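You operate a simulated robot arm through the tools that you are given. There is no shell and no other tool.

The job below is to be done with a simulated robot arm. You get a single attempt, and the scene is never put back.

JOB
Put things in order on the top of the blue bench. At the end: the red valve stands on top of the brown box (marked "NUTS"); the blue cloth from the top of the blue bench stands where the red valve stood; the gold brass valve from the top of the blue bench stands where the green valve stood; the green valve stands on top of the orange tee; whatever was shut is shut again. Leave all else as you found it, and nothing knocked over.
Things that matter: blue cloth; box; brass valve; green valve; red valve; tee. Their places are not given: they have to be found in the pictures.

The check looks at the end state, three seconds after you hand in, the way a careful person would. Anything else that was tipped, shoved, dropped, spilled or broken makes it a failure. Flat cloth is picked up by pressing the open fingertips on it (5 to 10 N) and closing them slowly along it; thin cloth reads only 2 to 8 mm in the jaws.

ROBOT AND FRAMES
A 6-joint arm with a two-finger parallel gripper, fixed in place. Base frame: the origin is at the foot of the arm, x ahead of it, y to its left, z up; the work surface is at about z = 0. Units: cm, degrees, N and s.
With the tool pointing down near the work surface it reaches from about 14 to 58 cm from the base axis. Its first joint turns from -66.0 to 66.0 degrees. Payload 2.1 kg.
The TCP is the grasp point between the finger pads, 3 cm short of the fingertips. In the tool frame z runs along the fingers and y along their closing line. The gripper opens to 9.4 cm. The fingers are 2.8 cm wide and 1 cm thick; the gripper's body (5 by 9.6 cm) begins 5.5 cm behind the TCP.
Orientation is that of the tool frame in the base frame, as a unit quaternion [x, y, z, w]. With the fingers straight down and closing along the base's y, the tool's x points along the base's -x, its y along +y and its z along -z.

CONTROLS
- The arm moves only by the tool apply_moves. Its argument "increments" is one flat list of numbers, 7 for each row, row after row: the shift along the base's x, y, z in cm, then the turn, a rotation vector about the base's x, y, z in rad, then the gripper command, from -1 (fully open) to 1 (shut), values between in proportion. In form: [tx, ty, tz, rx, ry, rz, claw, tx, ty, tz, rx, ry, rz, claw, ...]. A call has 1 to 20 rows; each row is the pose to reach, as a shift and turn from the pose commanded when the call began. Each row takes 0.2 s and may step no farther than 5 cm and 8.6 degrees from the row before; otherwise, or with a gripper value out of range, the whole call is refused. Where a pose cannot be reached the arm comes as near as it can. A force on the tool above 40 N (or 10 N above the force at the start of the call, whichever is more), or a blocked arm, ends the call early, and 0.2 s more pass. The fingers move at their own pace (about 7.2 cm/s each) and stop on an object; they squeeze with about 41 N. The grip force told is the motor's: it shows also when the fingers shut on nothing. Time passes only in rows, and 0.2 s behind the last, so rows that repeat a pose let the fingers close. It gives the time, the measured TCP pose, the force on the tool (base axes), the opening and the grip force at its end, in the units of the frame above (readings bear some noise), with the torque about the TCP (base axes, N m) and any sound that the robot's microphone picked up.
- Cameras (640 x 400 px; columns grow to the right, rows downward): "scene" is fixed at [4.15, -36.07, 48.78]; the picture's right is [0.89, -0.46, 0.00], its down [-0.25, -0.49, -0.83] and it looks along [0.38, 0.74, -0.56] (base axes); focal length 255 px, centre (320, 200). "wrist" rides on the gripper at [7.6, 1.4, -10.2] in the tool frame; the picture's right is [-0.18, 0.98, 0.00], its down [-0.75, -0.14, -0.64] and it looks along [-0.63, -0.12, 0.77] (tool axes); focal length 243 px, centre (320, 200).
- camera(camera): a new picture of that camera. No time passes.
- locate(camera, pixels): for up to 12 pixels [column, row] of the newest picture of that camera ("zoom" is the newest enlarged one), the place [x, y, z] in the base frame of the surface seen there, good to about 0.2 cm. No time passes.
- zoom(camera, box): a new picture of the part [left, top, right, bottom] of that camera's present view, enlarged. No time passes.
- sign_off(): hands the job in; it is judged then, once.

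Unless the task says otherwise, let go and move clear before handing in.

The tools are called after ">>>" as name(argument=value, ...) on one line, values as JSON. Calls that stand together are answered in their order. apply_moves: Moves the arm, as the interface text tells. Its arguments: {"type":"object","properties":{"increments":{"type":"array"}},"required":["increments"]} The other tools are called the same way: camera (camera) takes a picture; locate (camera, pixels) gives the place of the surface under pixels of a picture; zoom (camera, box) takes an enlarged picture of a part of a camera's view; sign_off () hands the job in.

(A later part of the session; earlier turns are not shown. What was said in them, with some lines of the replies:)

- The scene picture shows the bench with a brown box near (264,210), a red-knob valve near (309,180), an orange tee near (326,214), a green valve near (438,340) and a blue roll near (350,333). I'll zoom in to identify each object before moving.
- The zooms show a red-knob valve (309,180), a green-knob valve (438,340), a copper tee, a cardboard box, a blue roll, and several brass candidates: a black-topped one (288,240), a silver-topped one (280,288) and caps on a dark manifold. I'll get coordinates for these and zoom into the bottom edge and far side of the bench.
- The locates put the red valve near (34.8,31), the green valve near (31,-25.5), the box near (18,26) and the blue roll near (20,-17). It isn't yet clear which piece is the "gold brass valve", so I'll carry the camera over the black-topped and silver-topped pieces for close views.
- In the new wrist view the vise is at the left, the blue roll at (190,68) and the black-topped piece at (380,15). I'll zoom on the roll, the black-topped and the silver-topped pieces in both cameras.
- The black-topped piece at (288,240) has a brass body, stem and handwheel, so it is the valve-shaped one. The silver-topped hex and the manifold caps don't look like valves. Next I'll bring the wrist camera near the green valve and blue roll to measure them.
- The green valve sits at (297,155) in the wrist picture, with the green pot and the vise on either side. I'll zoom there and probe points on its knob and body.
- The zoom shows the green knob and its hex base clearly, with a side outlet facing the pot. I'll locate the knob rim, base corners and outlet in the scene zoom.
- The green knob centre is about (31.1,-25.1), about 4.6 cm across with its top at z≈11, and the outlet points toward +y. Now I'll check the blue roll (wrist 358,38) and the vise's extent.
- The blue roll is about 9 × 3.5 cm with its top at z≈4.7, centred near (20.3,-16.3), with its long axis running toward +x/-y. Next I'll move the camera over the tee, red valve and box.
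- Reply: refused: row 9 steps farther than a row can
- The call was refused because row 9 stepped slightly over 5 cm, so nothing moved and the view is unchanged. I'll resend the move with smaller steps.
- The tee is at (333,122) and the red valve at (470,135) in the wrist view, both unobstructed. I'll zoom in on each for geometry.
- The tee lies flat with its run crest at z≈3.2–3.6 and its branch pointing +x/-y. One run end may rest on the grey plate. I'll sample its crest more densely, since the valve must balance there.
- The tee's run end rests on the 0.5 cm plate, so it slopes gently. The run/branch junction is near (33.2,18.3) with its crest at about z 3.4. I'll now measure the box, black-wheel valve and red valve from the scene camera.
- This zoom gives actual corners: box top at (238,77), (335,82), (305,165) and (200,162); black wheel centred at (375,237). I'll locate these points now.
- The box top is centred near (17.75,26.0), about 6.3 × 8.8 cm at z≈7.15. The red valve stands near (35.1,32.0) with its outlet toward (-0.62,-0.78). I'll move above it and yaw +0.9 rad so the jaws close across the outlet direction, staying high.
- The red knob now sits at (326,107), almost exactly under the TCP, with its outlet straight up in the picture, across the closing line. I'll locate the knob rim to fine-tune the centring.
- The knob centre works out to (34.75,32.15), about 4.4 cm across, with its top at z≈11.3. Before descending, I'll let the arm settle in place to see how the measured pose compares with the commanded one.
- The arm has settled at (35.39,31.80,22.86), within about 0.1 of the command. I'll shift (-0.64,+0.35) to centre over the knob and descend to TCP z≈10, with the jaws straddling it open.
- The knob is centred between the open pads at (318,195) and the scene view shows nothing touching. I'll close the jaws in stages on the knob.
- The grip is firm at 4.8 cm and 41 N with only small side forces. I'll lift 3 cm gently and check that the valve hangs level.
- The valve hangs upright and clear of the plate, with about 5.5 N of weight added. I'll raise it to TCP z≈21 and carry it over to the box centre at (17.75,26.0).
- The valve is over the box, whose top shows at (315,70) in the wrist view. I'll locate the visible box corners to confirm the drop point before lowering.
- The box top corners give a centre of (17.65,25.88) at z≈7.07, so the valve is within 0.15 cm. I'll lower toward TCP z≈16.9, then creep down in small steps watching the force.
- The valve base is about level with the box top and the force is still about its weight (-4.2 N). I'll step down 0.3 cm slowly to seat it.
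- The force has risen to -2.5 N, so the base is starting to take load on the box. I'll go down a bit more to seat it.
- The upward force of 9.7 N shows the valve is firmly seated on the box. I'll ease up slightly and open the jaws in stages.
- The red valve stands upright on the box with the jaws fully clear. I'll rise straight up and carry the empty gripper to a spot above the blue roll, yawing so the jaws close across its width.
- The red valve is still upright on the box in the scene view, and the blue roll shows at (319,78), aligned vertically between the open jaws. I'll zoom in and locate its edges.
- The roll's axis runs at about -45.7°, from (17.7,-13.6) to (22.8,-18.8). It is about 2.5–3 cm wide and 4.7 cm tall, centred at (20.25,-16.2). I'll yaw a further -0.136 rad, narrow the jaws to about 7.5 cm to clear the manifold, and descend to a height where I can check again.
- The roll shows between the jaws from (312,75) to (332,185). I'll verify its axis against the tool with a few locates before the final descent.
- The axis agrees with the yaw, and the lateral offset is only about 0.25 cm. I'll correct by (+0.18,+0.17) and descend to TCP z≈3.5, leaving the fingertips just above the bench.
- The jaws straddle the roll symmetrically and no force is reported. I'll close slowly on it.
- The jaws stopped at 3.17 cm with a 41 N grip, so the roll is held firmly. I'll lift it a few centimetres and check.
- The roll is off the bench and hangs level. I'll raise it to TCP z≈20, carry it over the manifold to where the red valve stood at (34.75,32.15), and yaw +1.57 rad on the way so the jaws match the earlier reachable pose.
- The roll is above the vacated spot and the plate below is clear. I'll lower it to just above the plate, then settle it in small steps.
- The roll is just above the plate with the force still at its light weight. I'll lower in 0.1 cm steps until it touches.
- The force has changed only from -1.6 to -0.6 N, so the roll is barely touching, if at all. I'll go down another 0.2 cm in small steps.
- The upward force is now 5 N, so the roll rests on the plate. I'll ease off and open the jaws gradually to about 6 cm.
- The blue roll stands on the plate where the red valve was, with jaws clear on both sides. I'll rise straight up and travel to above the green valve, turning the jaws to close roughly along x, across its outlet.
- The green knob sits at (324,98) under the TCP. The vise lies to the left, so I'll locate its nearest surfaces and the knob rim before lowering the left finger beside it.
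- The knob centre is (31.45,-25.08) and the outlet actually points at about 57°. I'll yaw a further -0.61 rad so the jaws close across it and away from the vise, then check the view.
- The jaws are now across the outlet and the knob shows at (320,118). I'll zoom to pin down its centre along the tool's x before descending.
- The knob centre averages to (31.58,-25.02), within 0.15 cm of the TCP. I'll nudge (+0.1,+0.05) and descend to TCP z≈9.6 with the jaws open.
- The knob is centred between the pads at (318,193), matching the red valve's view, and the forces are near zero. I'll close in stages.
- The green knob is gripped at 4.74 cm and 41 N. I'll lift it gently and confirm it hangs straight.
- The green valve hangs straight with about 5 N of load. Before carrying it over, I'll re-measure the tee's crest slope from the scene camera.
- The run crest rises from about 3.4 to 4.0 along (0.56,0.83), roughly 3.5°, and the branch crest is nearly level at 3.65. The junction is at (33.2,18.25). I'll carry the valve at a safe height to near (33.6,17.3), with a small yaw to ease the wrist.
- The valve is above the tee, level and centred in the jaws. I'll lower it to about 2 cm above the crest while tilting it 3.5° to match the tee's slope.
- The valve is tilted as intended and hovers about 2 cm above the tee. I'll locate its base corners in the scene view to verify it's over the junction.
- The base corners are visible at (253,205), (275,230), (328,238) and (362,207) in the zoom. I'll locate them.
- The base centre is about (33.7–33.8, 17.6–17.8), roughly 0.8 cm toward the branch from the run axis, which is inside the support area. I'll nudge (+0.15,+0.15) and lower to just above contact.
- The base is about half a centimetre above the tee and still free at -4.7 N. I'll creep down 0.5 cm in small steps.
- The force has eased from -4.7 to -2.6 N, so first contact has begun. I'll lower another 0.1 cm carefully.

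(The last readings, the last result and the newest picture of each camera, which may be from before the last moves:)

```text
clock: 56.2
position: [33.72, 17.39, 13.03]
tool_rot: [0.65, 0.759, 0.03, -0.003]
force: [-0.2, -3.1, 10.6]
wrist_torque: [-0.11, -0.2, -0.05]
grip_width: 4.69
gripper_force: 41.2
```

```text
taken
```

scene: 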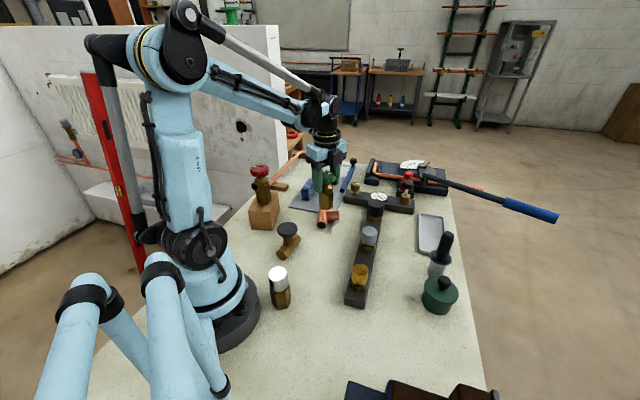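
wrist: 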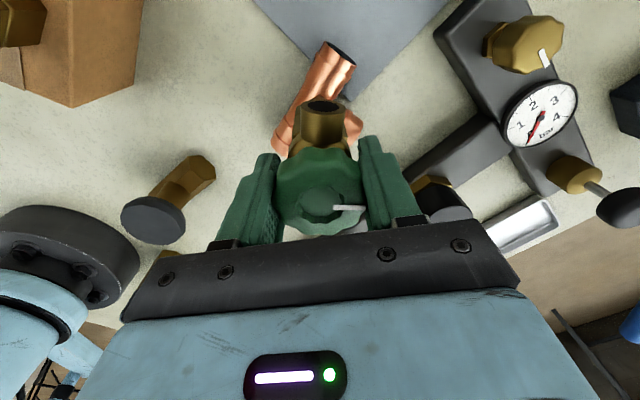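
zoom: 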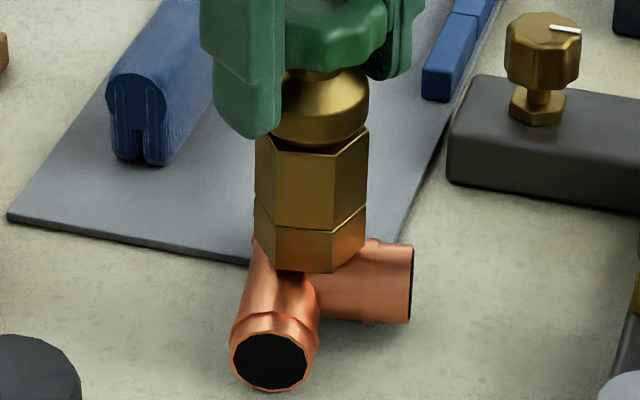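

The contact reads 10.6 N up, and the torque suggests it is carried on the high side, probably on the tee's collar ring at the base edge. I'll lift slightly, shift 0.4 cm down-slope and set it down again to seat more evenly.

>>> apply_moves(increments=[0, 0, 0.3, 0, 0, 0, 1, 0, 0, 0.7, 0, 0, 0, 1, -0.22, -0.33, 0.7, 0, 0, 0, 1, -0.22, -0.33, 0.7, 0, 0, 0, 1, -0.22, -0.33, 0.4, 0, 0, 0, 1, -0.22, -0.33, 0.2, 0, 0, 0, 1, -0.22, -0.33, 0.1, 0, 0, 0, 1, -0.22, -0.33, 0.1, 0, 0, 0, 1])

>>> zoom(camera="scene", box=[305, 180, 350, 230])

```text
clock: 58.0
position: [33.4, 17.15, 13.23]
tool_rot: [0.65, 0.76, 0.029, -0.003]
force: [-0.2, 0.2, -3.9]
wrist_torque: [-0.03, -0.01, 0.03]
grip_width: 4.7
gripper_force: 40.6
```

```text
8.00 times, centred on (328, 205) of scene
```

zoom: 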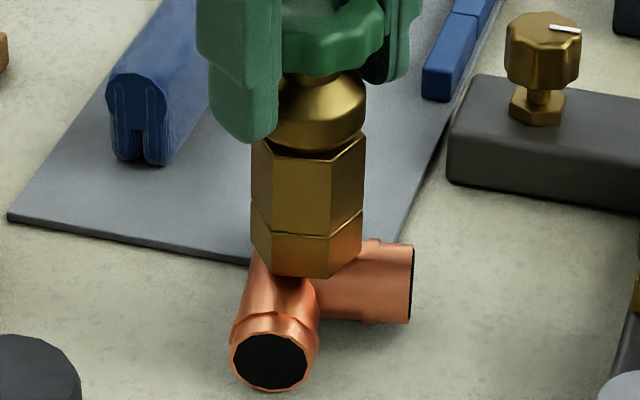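

Here the valve is still nearly free (-3.9 N) at commanded z≈13.3. I'll creep down again in 0.05 cm steps.

>>> apply_moves(increments=[0, 0, -0.05, 0, 0, 0, 1, 0, 0, -0.1, 0, 0, 0, 1, 0, 0, -0.1, 0, 0, 0, 1])

```text
clock: 58.8
position: [33.49, 17.19, 13.05]
tool_rot: [0.65, 0.759, 0.029, -0.003]
force: [-3.3, -5.1, 12.5]
wrist_torque: [-0.25, -0.12, -0.04]
grip_width: 4.65
gripper_force: 41.0
```

The contact height of about 3.64 and a force toward the down-slope side imply the tee's top plane slopes slightly more than my tilt. I'll lift 0.3 cm, add about 1.5° more tilt with a compensating shift, and lower again.

>>> apply_moves(increments=[0, 0, 0.2, 0, 0, 0, 1, 0, 0, 0.4, 0, 0, 0, 1, -0.3, -0.03, 0.4, 0.003, -0.032, 0, 1, -0.3, -0.03, 0.4, 0.003, -0.032, 0, 1, -0.3, -0.03, 0.25, 0.003, -0.032, 0, 1, -0.3, -0.03, 0.15, 0.003, -0.032, 0, 1, -0.3, -0.03, 0.15, 0.003, -0.032, 0, 1])

```text
clock: 60.4
position: [33.15, 17.16, 13.27]
tool_rot: [0.65, 0.759, 0.041, 0.009]
force: [-0.4, -0.1, -5.2]
wrist_torque: [0.0, 0.02, 0.02]
grip_width: 4.67
gripper_force: 41.3
```

The valve is free again at -5.2 N. I'll creep down in 0.05 cm steps to feel the contact with the new tilt.

>>> apply_moves(increments=[0, 0, -0.05, 0, 0, 0, 1, 0, 0, -0.1, 0, 0, 0, 1, 0, 0, -0.15, 0, 0, 0, 1, 0, 0, -0.15, 0, 0, 0, 1])

>>> zoom(camera="scene", box=[305, 180, 350, 230])

```text
clock: 61.4
position: [33.15, 17.06, 12.99]
tool_rot: [0.65, 0.759, 0.041, 0.008]
force: [-0.9, 0.5, -3.3]
wrist_torque: [0.04, 0.03, 0.03]
grip_width: 4.64
gripper_force: 40.7
```

```text
8.00 times, centred on (328, 205) of scene
```

zoom: 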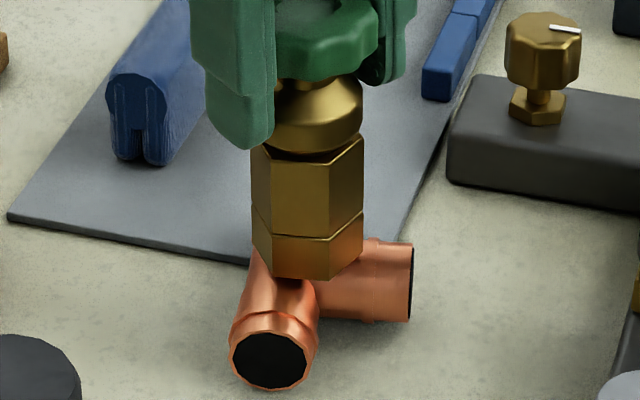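

It's lightly touching now (-3.3 N) at a lower height than before, so the tilt matches better. I'll lower another 0.1 cm.

>>> apply_moves(increments=[0, 0, -0.05, 0, 0, 0, 1, 0, 0, -0.08, 0, 0, 0, 1, 0, 0, -0.08, 0, 0, 0, 1])

>>> zoom(camera="scene", box=[305, 180, 350, 230])

```text
clock: 62.2
position: [33.24, 17.13, 13.09]
tool_rot: [0.65, 0.759, 0.042, 0.008]
force: [-0.6, -0.8, 16.0]
wrist_torque: [0.21, -0.13, -0.03]
grip_width: 4.66
gripper_force: 40.9
```

```text
8.00 times, centred on (328, 205) of scene
```

zoom: 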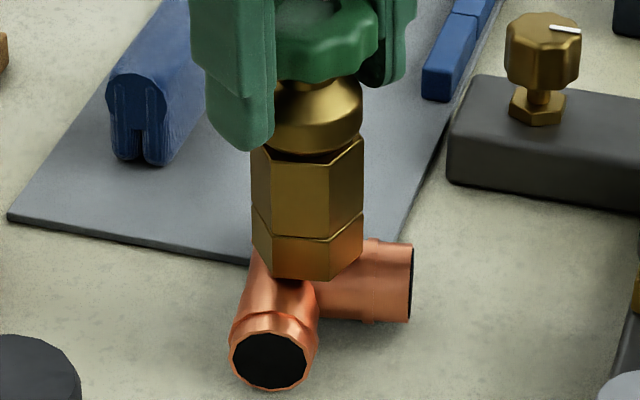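

The force is now nearly straight up (16 N) with small side forces, and the contact centre lies well within the base, so it's seated. I'll ease off 0.08 cm and open the jaws gradually.

>>> apply_moves(increments=[0, 0, 0.06, 0, 0, 0, 1, 0, 0, 0.08, 0, 0, 0, 1, 0, 0, 0.08, 0, 0, 0, 0.06, 0, 0, 0.08, 0, 0, 0, 0.02, 0, 0, 0.08, 0, 0, 0, -0.02, 0, 0, 0.08, 0, 0, 0, -0.06, 0, 0, 0.08, 0, 0, 0, -0.12, 0, 0, 0.08, 0, 0, 0, -0.2, 0, 0, 0.08, 0, 0, 0, -0.2])

>>> zoom(camera="scene", box=[305, 170, 350, 230])

>>> camera(camera="wrist")

```text
clock: 64.2
position: [33.24, 17.1, 13.04]
tool_rot: [0.65, 0.759, 0.042, 0.008]
force: [0.3, 0.3, -0.4]
wrist_torque: [-0.01, -0.03, -0.02]
grip_width: 5.64
gripper_force: 0.1
```

```text
6.67 times, centred on (328, 200) of scene
```

zoom: 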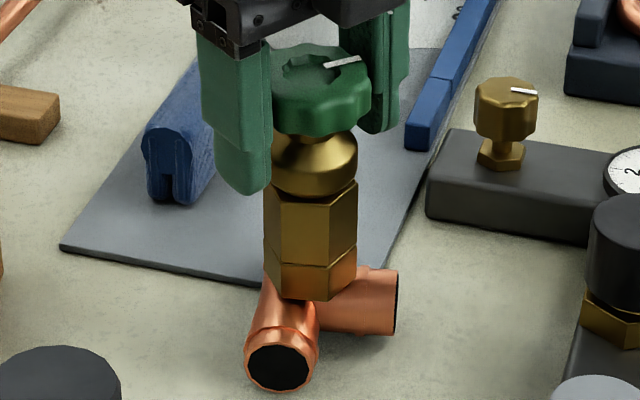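

```text
taken
```

wrist: 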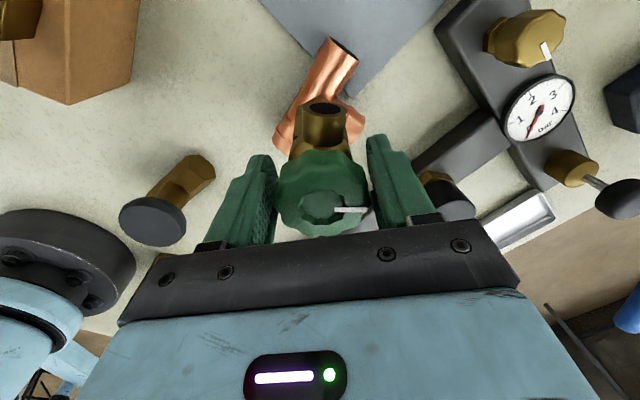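

The valve stands on its own on the tee with zero force on the tool and small gaps on both sides. I'll open fully and check stability before rising.

>>> apply_moves(increments=[0, 0, 0, 0, 0, 0, -0.35, 0, 0, 0, 0, 0, 0, -0.5, 0, 0, 0, 0, 0, 0, -0.7, 0, 0, 0, 0, 0, 0, -0.9, 0, 0, 0, 0, 0, 0, -1, 0, 0, 0, 0, 0, 0, -1])

>>> zoom(camera="scene", box=[305, 170, 350, 230])

>>> camera(camera="wrist")

```text
clock: 65.6
position: [33.18, 17.16, 13.04]
tool_rot: [0.649, 0.76, 0.042, 0.008]
force: [-0.8, 0.0, -0.6]
wrist_torque: [0.01, -0.05, 0.01]
grip_width: 9.43
gripper_force: 0.0
```

```text
6.67 times, centred on (328, 200) of scene
```

zoom: 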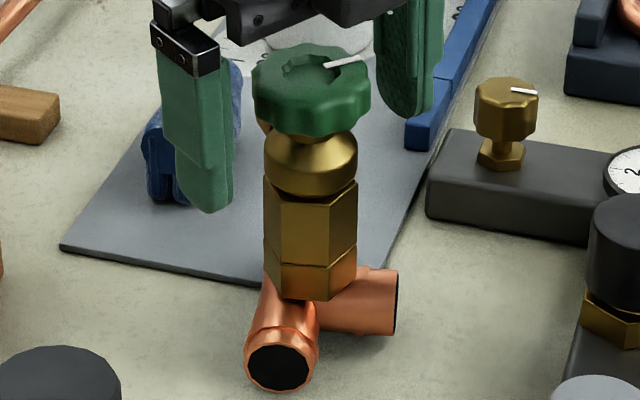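

```text
taken
```

wrist: 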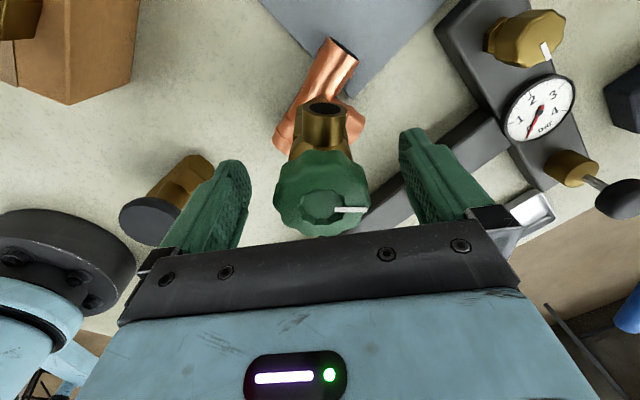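

Nothing moved when the jaws opened, so the green valve is stable on the tee. I'll rise straight up, level the tool again once clear, and turn toward the black-wheeled brass valve.

>>> apply_moves(increments=[0, 0, 2, 0, 0, 0, -1, 0, 0, 5, 0, 0, 0, -1, 0, 0, 8.5, 0, 0, 0, -1, 0, 0, 12, -0.02, 0.03, 0, -1, 0, 0, 14, -0.053, 0.065, 0, -1, 0, 0, 14, -0.053, 0.065, 0, -1])

>>> zoom(camera="scene", box=[290, 150, 370, 240])

>>> camera(camera="scene")

>>> locate(camera="scene", pixels=[[455, 300], [465, 320], [472, 340], [478, 355], [460, 340], [440, 360], [430, 365], [466, 300], [475, 330]])

```text
clock: 67.0
position: [33.31, 17.21, 27.19]
tool_rot: [0.65, 0.76, -0.001, 0.0]
force: [0.3, -0.1, -0.7]
wrist_torque: [-0.01, 0.03, -0.01]
grip_width: 9.41
gripper_force: 0.1
```

```text
4.44 times, centred on (330, 195) of scene
```

zoom: 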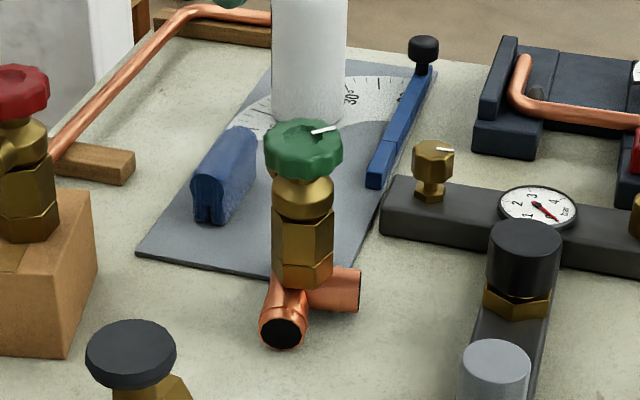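

```text
taken
```

scene: 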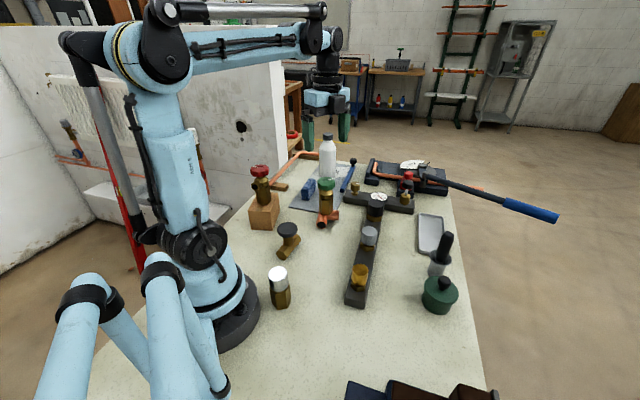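

```text
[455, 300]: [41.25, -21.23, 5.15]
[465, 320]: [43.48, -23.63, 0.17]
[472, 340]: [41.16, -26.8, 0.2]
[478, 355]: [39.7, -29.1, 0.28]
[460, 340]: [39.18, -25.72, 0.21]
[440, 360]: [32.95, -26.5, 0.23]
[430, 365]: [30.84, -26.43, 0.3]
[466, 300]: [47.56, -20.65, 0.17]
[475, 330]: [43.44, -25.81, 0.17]
```

The green valve stands on the tee and the bench edge is about 9 cm beyond the vacated green spot, so there's room there. Next I'll travel to above the black-wheeled brass valve at (19.1,10.5), yawing +1.92 rad so the jaws close across its body.

>>> apply_moves(increments=[-1, -0.5, 0, 0, 0, 0.137, -1, -2, -1, 0, 0, 0, 0.274, -1, -3, -1.4, 0, 0, 0, 0.411, -1, -4, -1.9, 0, 0, 0, 0.548, -1, -5, -2.4, 0, 0, 0, 0.685, -1, -6, -2.8, 0, 0, 0, 0.822, -1, -7, -3.3, 0, 0, 0, 0.959, -1, -8, -3.8, 0, 0, 0, 1.096, -1, -9, -4.2, 0, 0, 0, 1.233, -1, -10, -4.7, -1, 0, 0, 1.37, -1, -11, -5.2, -2, 0, 0, 1.507, -1, -12, -5.6, -3, 0, 0, 1.644, -1, -13, -6.1, -4, 0, 0, 1.781, -1, -14.14, -6.63, -5, 0, 0, 1.92, -1, -14.14, -6.63, -5, 0, 0, 1.92, -1, -14.14, -6.63, -5, 0, 0, 1.92, -1])

>>> camera(camera="wrist")

>>> camera(camera="scene")

```text
clock: 70.4
position: [19.11, 10.46, 22.24]
tool_rot: [-0.25, 0.968, 0.0, 0.0]
force: [-0.8, 0.0, -0.6]
wrist_torque: [0.01, -0.01, 0.0]
grip_width: 9.41
gripper_force: 0.0
```

```text
taken
```

wrist: 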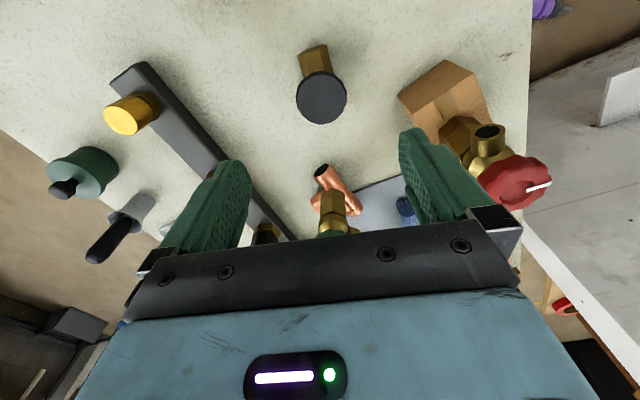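

```text
taken
```

scene: 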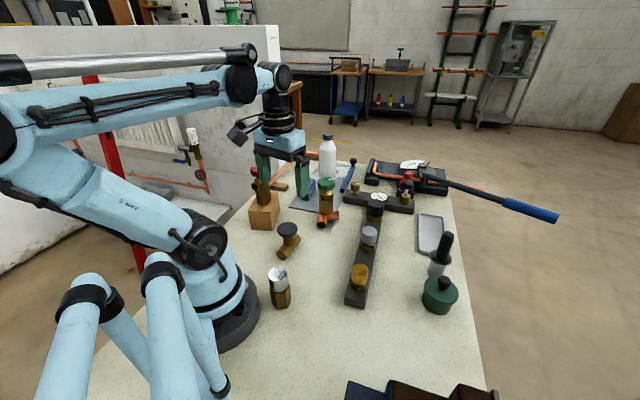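

The black wheel shows at (321,97) with its brass body behind it, and the red and green valves remain upright. I'll locate the wheel rim and the robot's own shoulder for clearance, and zoom in to confirm the part's identity.

>>> locate(camera="wrist", pixels=[[297, 100], [346, 97], [320, 75], [322, 121], [321, 97], [301, 55], [328, 50], [315, 60], [302, 68], [330, 65]])

>>> locate(camera="scene", pixels=[[205, 245], [225, 250], [190, 235], [230, 290], [255, 300], [240, 270], [228, 215], [280, 275], [280, 300]])

>>> zoom(camera="wrist", box=[250, 20, 400, 150])

```text
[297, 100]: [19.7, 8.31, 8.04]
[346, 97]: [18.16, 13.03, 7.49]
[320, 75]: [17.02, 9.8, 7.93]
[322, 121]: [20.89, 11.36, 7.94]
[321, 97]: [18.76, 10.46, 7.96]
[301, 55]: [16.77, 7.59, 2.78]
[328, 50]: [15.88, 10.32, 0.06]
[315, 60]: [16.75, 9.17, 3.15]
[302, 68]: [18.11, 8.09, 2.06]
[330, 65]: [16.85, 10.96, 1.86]
```

```text
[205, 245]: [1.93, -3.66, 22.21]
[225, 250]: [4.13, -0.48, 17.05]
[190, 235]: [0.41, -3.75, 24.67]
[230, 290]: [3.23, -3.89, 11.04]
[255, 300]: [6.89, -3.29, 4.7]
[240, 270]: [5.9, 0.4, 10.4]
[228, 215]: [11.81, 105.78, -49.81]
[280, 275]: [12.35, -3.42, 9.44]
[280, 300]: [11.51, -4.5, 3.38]
```

```text
3.08 times, centred on (325, 85) of wrist
```

zoom: 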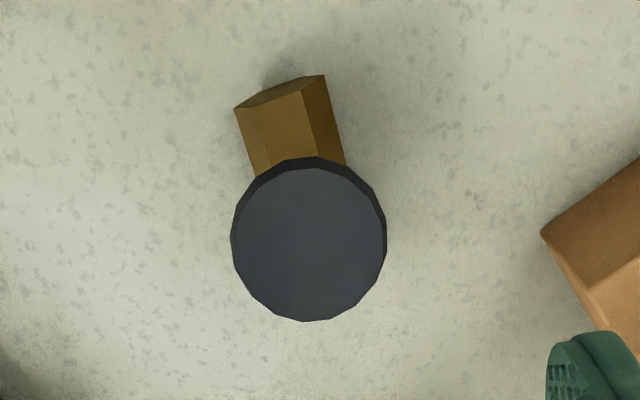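

The wheel centre is about (19.0,10.55) with its top at z≈8.0, and the shoulder is well clear of the camera housing. I'll descend to TCP z≈7.3 with the jaws open, tips above the brass body.

>>> apply_moves(increments=[-0.1, 0.08, -3, 0, 0, 0, -1, -0.1, 0.08, -6, 0, 0, 0, -1, -0.1, 0.08, -9, 0, 0, 0, -1, -0.1, 0.08, -11.5, 0, 0, 0, -1, -0.1, 0.08, -13.5, 0, 0, 0, -1, -0.1, 0.08, -14.8, 0, 0, 0, -1, -0.1, 0.08, -14.8, 0, 0, 0, -1, -0.1, 0.08, -14.8, 0, 0, 0, -1])

>>> camera(camera="wrist")

>>> zoom(camera="scene", box=[230, 170, 350, 290])

```text
clock: 72.2
position: [18.98, 10.24, 7.45]
tool_rot: [-0.25, 0.968, 0.0, -0.001]
force: [0.4, -0.6, -1.1]
wrist_torque: [-0.01, 0.03, -0.02]
grip_width: 9.4
gripper_force: 0.1
```

```text
taken
```

wrist: 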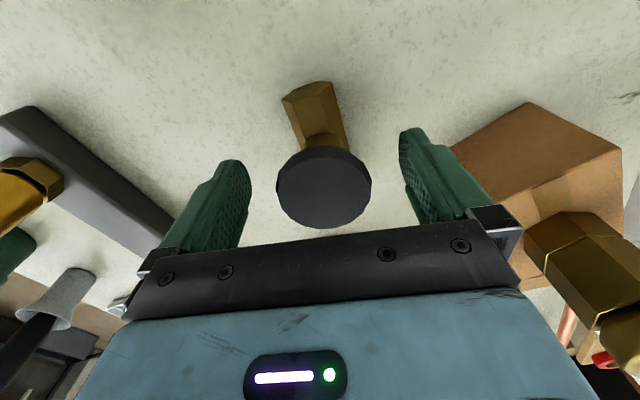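

```text
3.33 times, centred on (290, 230) of scene
```

zoom: 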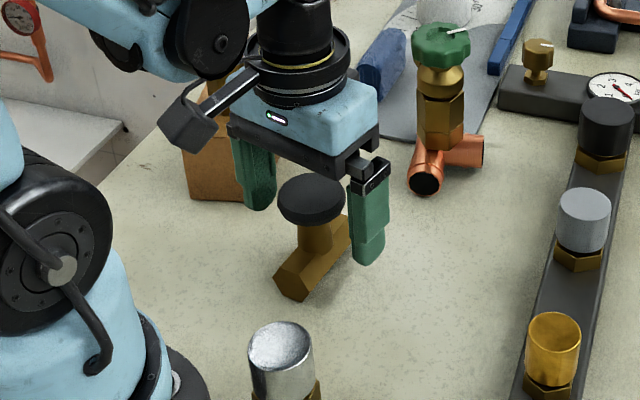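

The wheel is centred between the pads at (323,187), and the box and red valve at the right are clear of the fingers. I'll close in stages.

>>> apply_moves(increments=[0, 0, 0, 0, 0, 0, -0.4, 0, 0, 0, 0, 0, 0, -0.1, 0, 0, 0, 0, 0, 0, 0.05, 0, 0, 0, 0, 0, 0, 0.15, 0, 0, 0, 0, 0, 0, 0.4, 0, 0, 0, 0, 0, 0, 1, 0, 0, 0, 0, 0, 0, 1])

>>> camera(camera="wrist")

```text
clock: 73.8
position: [18.97, 10.39, 7.43]
tool_rot: [-0.25, 0.968, 0.0, 0.001]
force: [-0.2, 2.7, 1.6]
wrist_torque: [0.04, -0.11, 0.03]
grip_width: 5.13
gripper_force: 40.8
```

```text
taken
```

wrist: 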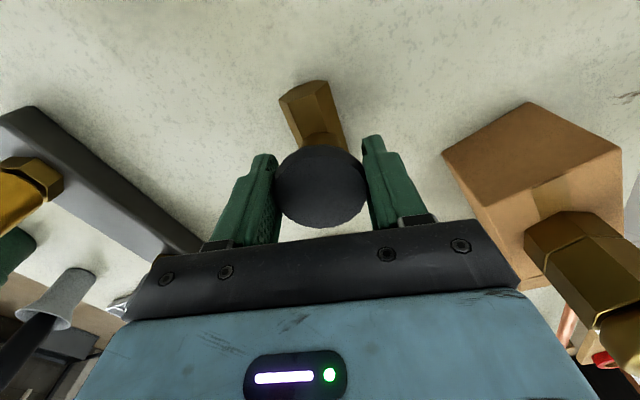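

The wheel is gripped at 5.13 cm and 41 N. I'll lift a little and check that the whole valve comes up level.

>>> apply_moves(increments=[0, 0, 0.3, 0, 0, 0, 1, 0, 0, 0.8, 0, 0, 0, 1, 0, 0, 1.8, 0, 0, 0, 1, 0, 0, 3.5, 0, 0, 0, 1, 0, 0, 3.5, 0, 0, 0, 1])

>>> zoom(camera="scene", box=[230, 170, 350, 290])

>>> camera(camera="wrist")

```text
clock: 75.0
position: [19.11, 10.54, 10.79]
tool_rot: [-0.249, 0.968, 0.0, 0.0]
force: [-0.5, -0.4, -3.4]
wrist_torque: [-0.02, 0.01, 0.0]
grip_width: 5.09
gripper_force: 41.0
```

```text
3.33 times, centred on (290, 230) of scene
```

zoom: 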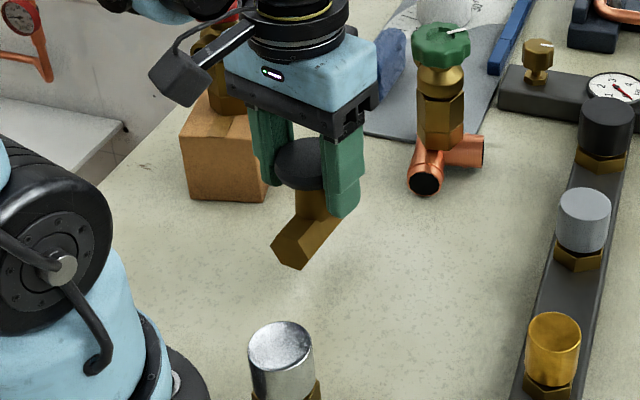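

```text
taken
```

wrist: 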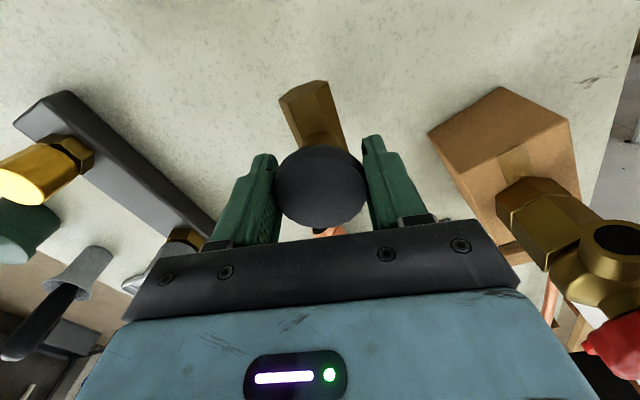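

The brass valve hangs level with about 3.5 N of load. I'll raise it and carry it to above the green valve's old spot at (31.55,-25.05), yawing -1.9 rad so the fingers stay clear of the vise when they open.

>>> apply_moves(increments=[0, 0, 3, 0, 0, 0, 1, 0, 0, 6, 0, 0, 0, 1, 0, 0, 9, 0, 0, 0, 1, 1.5, -2.55, 9, 0, 0, -0.136, 1, 3, -5.1, 9, 0, 0, -0.272, 1, 4.5, -7.6, 9, 0, 0, -0.407, 1, 6, -10.2, 9, 0, 0, -0.543, 1, 7.2, -12.7, 9, 0, 0, -0.679, 1, 8.2, -15.3, 9, 0, 0, -0.814, 1, 9, -17.8, 9, 0, 0, -0.95, 1, 9.7, -20.4, 9, 0, 0, -1.086, 1, 10.3, -22.9, 9, 0, 0, -1.221, 1, 10.9, -25.5, 9, 0, 0, -1.357, 1, 11.4, -28, 9, 0, 0, -1.493, 1, 11.8, -30.5, 9, 0, 0, -1.629, 1, 12.2, -33.1, 9, 0, 0, -1.764, 1, 12.55, -35.63, 9, 0, 0, -1.9, 1, 12.55, -35.63, 9, 0, 0, -1.9, 1, 12.55, -35.63, 9, 0, 0, -1.9, 1])

>>> camera(camera="wrist")

>>> camera(camera="scene")

```text
clock: 79.0
position: [31.38, -25.09, 19.74]
tool_rot: [0.643, 0.766, 0.0, -0.001]
force: [0.0, 1.3, -3.2]
wrist_torque: [0.02, 0.0, 0.02]
grip_width: 5.12
gripper_force: 41.3
```

```text
taken
```

wrist: 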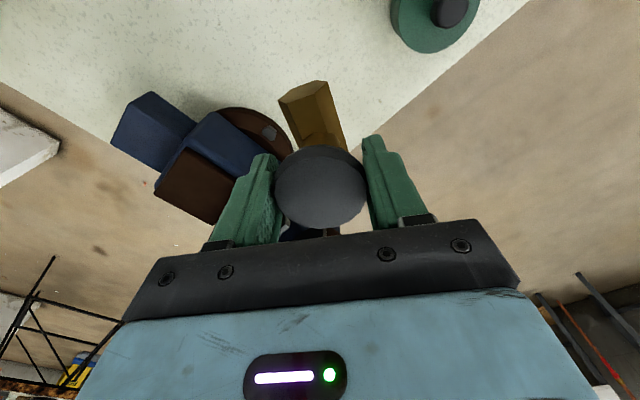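

```text
taken
```

scene: 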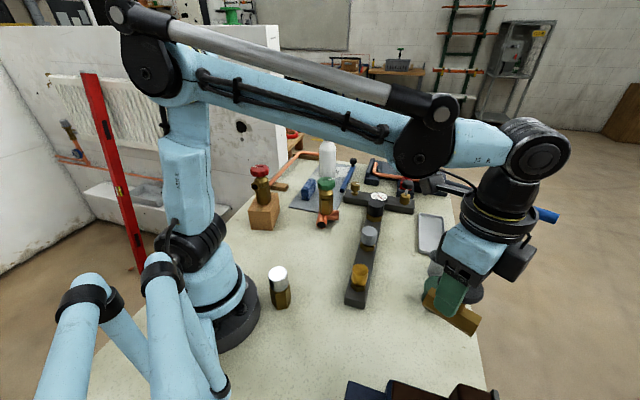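

The brass valve is above the green valve's old spot and everything else is undisturbed. I'll lower it to about 0.5 cm above the bench.

>>> apply_moves(increments=[0.05, 0, -3, 0, 0, 0, 1, 0.05, 0, -6, 0, 0, 0, 1, 0.05, 0, -9, 0, 0, 0, 1, 0.05, 0, -11, 0, 0, 0, 1, 0.05, 0, -12, 0, 0, 0, 1, 0.05, 0, -12, 0, 0, 0, 1, 0.05, 0, -12, 0, 0, 0, 1])

>>> zoom(camera="scene", box=[370, 230, 500, 390])

>>> camera(camera="wrist")

```text
clock: 80.6
position: [31.62, -25.05, 7.73]
tool_rot: [0.644, 0.765, 0.0, 0.001]
force: [0.3, -0.3, -4.8]
wrist_torque: [0.0, -0.02, -0.07]
grip_width: 5.11
gripper_force: 41.1
```

```text
2.50 times, centred on (435, 310) of scene
```

zoom: 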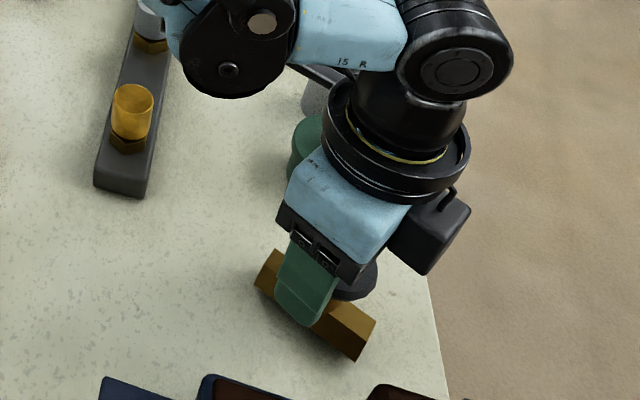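

```text
taken
```

wrist: 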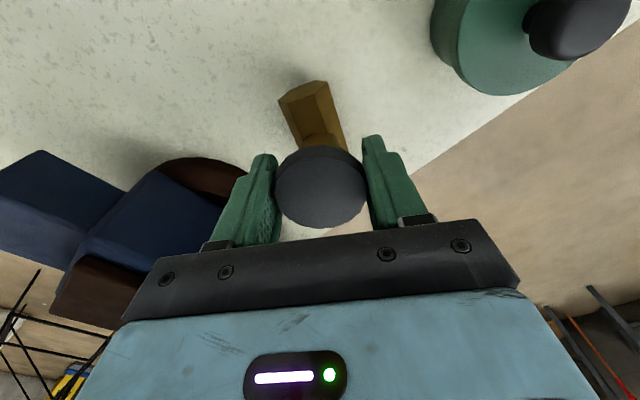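

The valve is just above the bench and still hanging free (-4.8 N). I'll creep down in 0.1 cm steps to set it down.

>>> apply_moves(increments=[0, 0, -0.12, 0, 0, 0, 1, 0, 0, -0.24, 0, 0, 0, 1, 0, 0, -0.36, 0, 0, 0, 1, 0, 0, -0.36, 0, 0, 0, 1])

```text
clock: 81.6
position: [31.71, -25.12, 7.4]
tool_rot: [0.643, 0.766, 0.0, 0.0]
force: [0.1, 0.8, -3.2]
wrist_torque: [0.02, 0.02, 0.03]
grip_width: 5.1
gripper_force: 41.0
```

It's still carrying its weight at z 7.40, very close to the pick height. I'll go down a further 0.2 cm gently.

>>> apply_moves(increments=[0, 0, -0.07, 0, 0, 0, 1, 0, 0, -0.14, 0, 0, 0, 1, 0, 0, -0.2, 0, 0, 0, 1, 0, 0, -0.2, 0, 0, 0, 1])

```text
clock: 82.6
position: [31.44, -25.16, 7.35]
tool_rot: [0.642, 0.766, 0.001, 0.002]
force: [8.1, 1.9, 28.6]
wrist_torque: [-0.1, -0.13, 0.03]
grip_width: 5.13
gripper_force: 40.7
```

The force jumped to 28.6 N, so the valve is firmly on the bench. I'll back off 0.15 cm to relieve the press, then open the jaws gradually.

>>> apply_moves(increments=[0, 0, 0.08, 0, 0, 0, 1, 0, 0, 0.13, 0, 0, 0, 1, 0, 0, 0.13, 0, 0, 0, 1])

```text
clock: 83.4
position: [31.61, -25.24, 7.54]
tool_rot: [0.643, 0.766, 0.0, 0.0]
force: [0.1, 0.0, -3.2]
wrist_torque: [0.01, 0.01, -0.01]
grip_width: 5.08
gripper_force: 41.0
```

Now it reads -3.2 N, essentially just at lift-off. I'll go down 0.05 cm and then open slowly.

>>> apply_moves(increments=[0, 0, -0.06, 0, 0, 0, 1, 0, 0, -0.06, 0, 0, 0, 0.03, 0, 0, -0.06, 0, 0, 0, -0.03, 0, 0, -0.06, 0, 0, 0, -0.08, 0, 0, -0.06, 0, 0, 0, -0.14, 0, 0, -0.06, 0, 0, 0, -0.22, 0, 0, -0.06, 0, 0, 0, -0.35, 0, 0, -0.06, 0, 0, 0, -0.6, 0, 0, -0.06, 0, 0, 0, -0.8, 0, 0, -0.06, 0, 0, 0, -0.8])

>>> camera(camera="wrist")

>>> zoom(camera="scene", box=[370, 230, 500, 390])

```text
clock: 85.6
position: [31.41, -25.15, 7.41]
tool_rot: [0.643, 0.766, 0.001, 0.0]
force: [0.3, 0.4, 0.7]
wrist_torque: [0.02, 0.0, 0.04]
grip_width: 8.46
gripper_force: 0.1
```

```text
taken
```

wrist: 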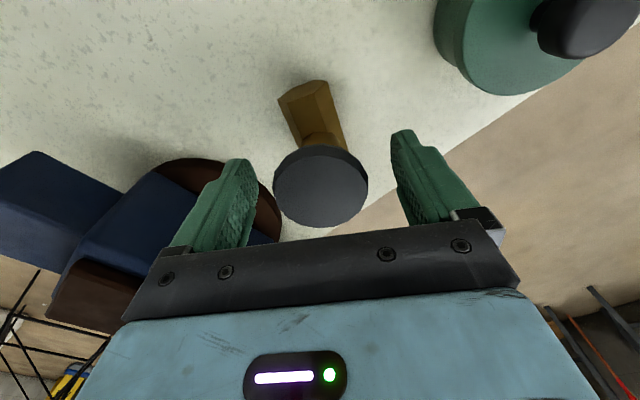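

```text
2.50 times, centred on (435, 310) of scene
```

zoom: 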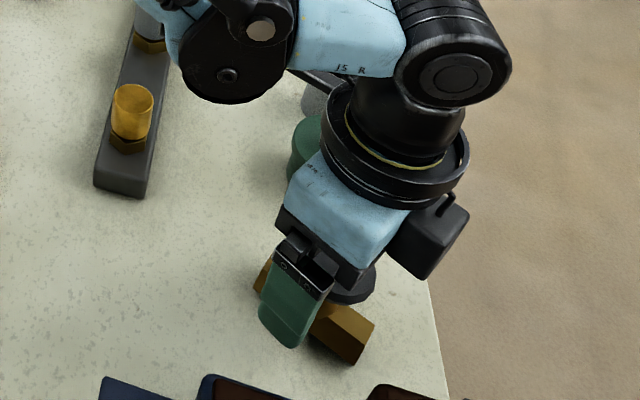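

The wheel is free of both pads and the valve stands level on the bench. I'll rise straight up and draw back so both cameras can inspect the whole bench.

>>> apply_moves(increments=[0, 0, 2, 0, 0, 0, -0.8, 0, 0, 5, 0, 0, 0, -0.8, 0, 0, 9, 0, 0, 0, -1, 0, 0, 13, 0, 0, 0, -1, 0, 0, 17, 0, 0, 0, -1, 0, 3, 20, 0, 0, 0.1, -1, 0, 7, 22, 0, 0, 0.2, -1, 0, 11, 22, 0, 0, 0.3, -1, 0, 15, 22, 0, 0, 0.4, -1, 0, 19, 22, 0, 0, 0.5, -1, 0, 23, 22, 0, 0, 0.6, -1, -1, 27, 22, 0, 0, 0.7, -1, -2, 31, 22, 0, 0, 0.8, -1, -3, 34, 22, 0, 0, 0.9, -1, -3, 34, 22, 0, 0, 1.0, -1])

>>> camera(camera="scene")

>>> camera(camera="wrist")

>>> zoom(camera="scene", box=[370, 230, 500, 400])

>>> zoom(camera="scene", box=[230, 130, 400, 240])

```text
clock: 88.8
position: [28.56, 9.11, 29.28]
tool_rot: [0.196, 0.981, 0.0, 0.0]
force: [0.8, 0.3, 0.4]
wrist_torque: [0.03, 0.02, 0.0]
grip_width: 9.39
gripper_force: 0.0
```

```text
taken
```

scene: 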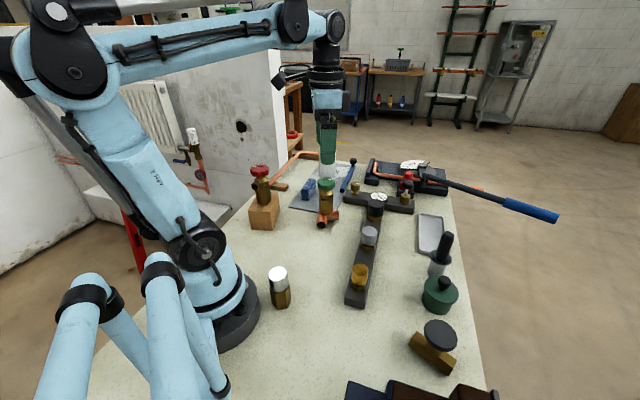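

```text
taken
```

wrist: 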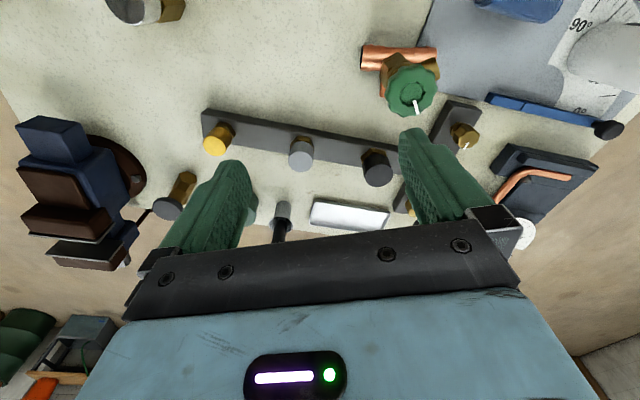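

```text
2.35 times, centred on (435, 315) of scene
```

zoom: 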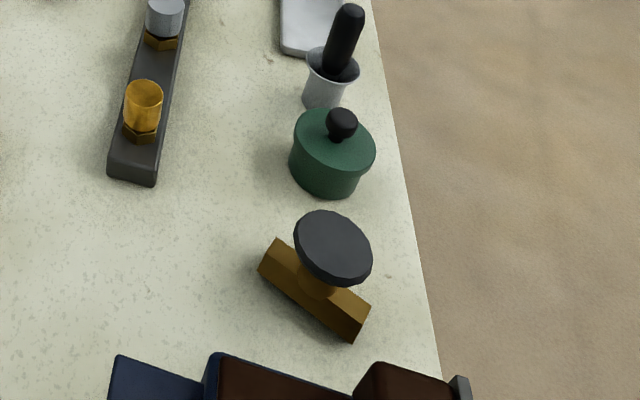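

```text
3.64 times, centred on (315, 185) of scene
```

zoom: 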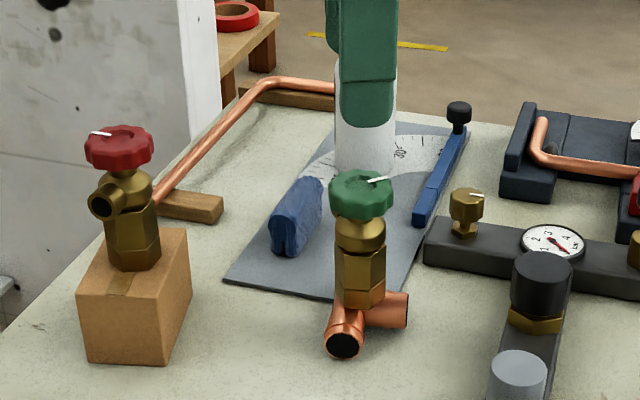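

All four pieces appear placed. The brass valve's wheel looks slanted in the zoom at (333,247), which may be wide-angle perspective, so I'll check the heights around the wheel and body, and re-check the others.

>>> zoom(camera="scene", box=[400, 310, 470, 380])

>>> locate(camera="scene", pixels=[[440, 334], [427, 326], [437, 322], [454, 342], [447, 348], [430, 340], [452, 330], [420, 344], [448, 365], [432, 356]])

>>> locate(camera="wrist", pixels=[[168, 209], [158, 207], [180, 210], [412, 92], [392, 92], [432, 92], [412, 70], [412, 112]])

```text
5.71 times, centred on (435, 345) of scene
```

zoom: 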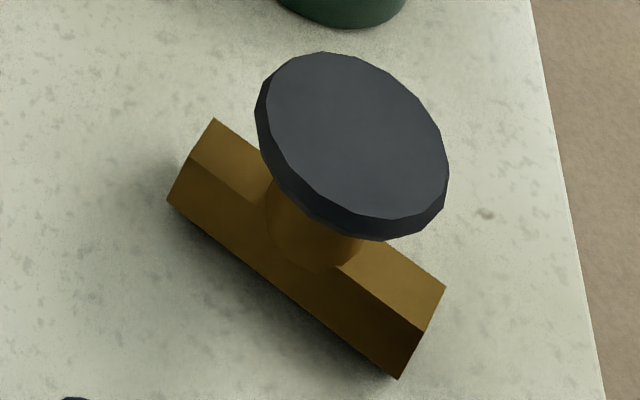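

```text
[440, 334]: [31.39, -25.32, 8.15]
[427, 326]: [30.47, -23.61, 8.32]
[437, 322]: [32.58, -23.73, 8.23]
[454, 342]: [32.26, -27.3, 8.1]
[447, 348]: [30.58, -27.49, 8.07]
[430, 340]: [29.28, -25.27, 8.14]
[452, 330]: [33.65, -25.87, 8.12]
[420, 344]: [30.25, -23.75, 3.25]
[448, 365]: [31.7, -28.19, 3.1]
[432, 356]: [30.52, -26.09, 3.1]
```

```text
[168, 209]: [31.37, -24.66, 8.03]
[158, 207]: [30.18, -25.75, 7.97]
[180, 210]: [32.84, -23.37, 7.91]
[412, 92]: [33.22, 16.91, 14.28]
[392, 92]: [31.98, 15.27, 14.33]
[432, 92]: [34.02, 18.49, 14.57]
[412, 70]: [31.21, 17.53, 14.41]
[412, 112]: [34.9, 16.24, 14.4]
```

The wheel is level at z≈8.1 all round, and the valve sits within 0.4 cm of the green valve's old spot. The green knob is at z 14.3–14.6 on the tee. I'll do one last check of the roll's position and the red valve before handing in.

>>> zoom(camera="scene", box=[240, 150, 360, 240])

>>> locate(camera="scene", pixels=[[305, 183], [310, 180], [313, 178], [306, 192], [261, 170], [253, 170], [268, 170], [262, 198], [328, 182], [327, 205], [331, 218]])

```text
4.44 times, centred on (300, 195) of scene
```

zoom: 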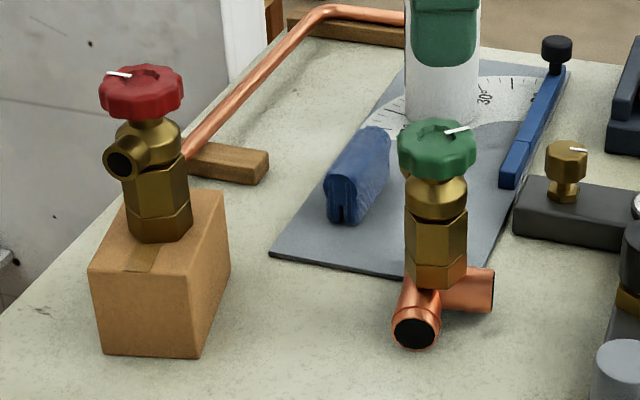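

```text
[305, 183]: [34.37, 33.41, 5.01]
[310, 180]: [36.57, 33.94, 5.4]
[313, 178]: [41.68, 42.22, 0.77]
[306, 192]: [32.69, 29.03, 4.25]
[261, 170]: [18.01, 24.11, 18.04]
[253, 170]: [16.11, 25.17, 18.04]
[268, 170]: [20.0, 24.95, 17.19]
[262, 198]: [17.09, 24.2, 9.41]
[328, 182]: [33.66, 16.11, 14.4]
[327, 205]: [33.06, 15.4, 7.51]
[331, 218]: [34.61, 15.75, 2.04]
```

The final view shows the red valve upright on the box, the blue roll standing where the red valve was, the green valve standing on the tee and the brass valve level at the green valve's old spot. The gripper is empty and well clear, so I'm handing in.

>>> sign_off()

```text
The job is handed in.
```

The job is handed in. All four moves are done, and the last pictures showed everything standing, with nothing else on the bench disturbed. I haven't seen the check's result.

| Piece | Where it stands now |
|---|---|
| Red valve | Upright near the centre of the box top |
| Blue cloth | Standing on the grey plate where the red valve was |
| Green valve | On the tee, over the run/branch junction |
| Brass valve | Level on the bench, within about 0.4 cm of the green valve's old spot |

- **Brass valve choice:** I took the "gold brass valve" to be the piece with the brass body and black handwheel. The silver-topped brass hex and the caps on the dark manifold looked less like valves, but nothing was labelled to confirm it.
- **Green valve lean:** The tee was already tilted because one end rests on the grey plate, so the green valve leans about 5° with it. It stayed put after I let go.
- **Box marking:** I never saw the "NUTS" marking. I used the only box on the bench.
- **Shut items:** I opened nothing, so there was nothing to shut again.
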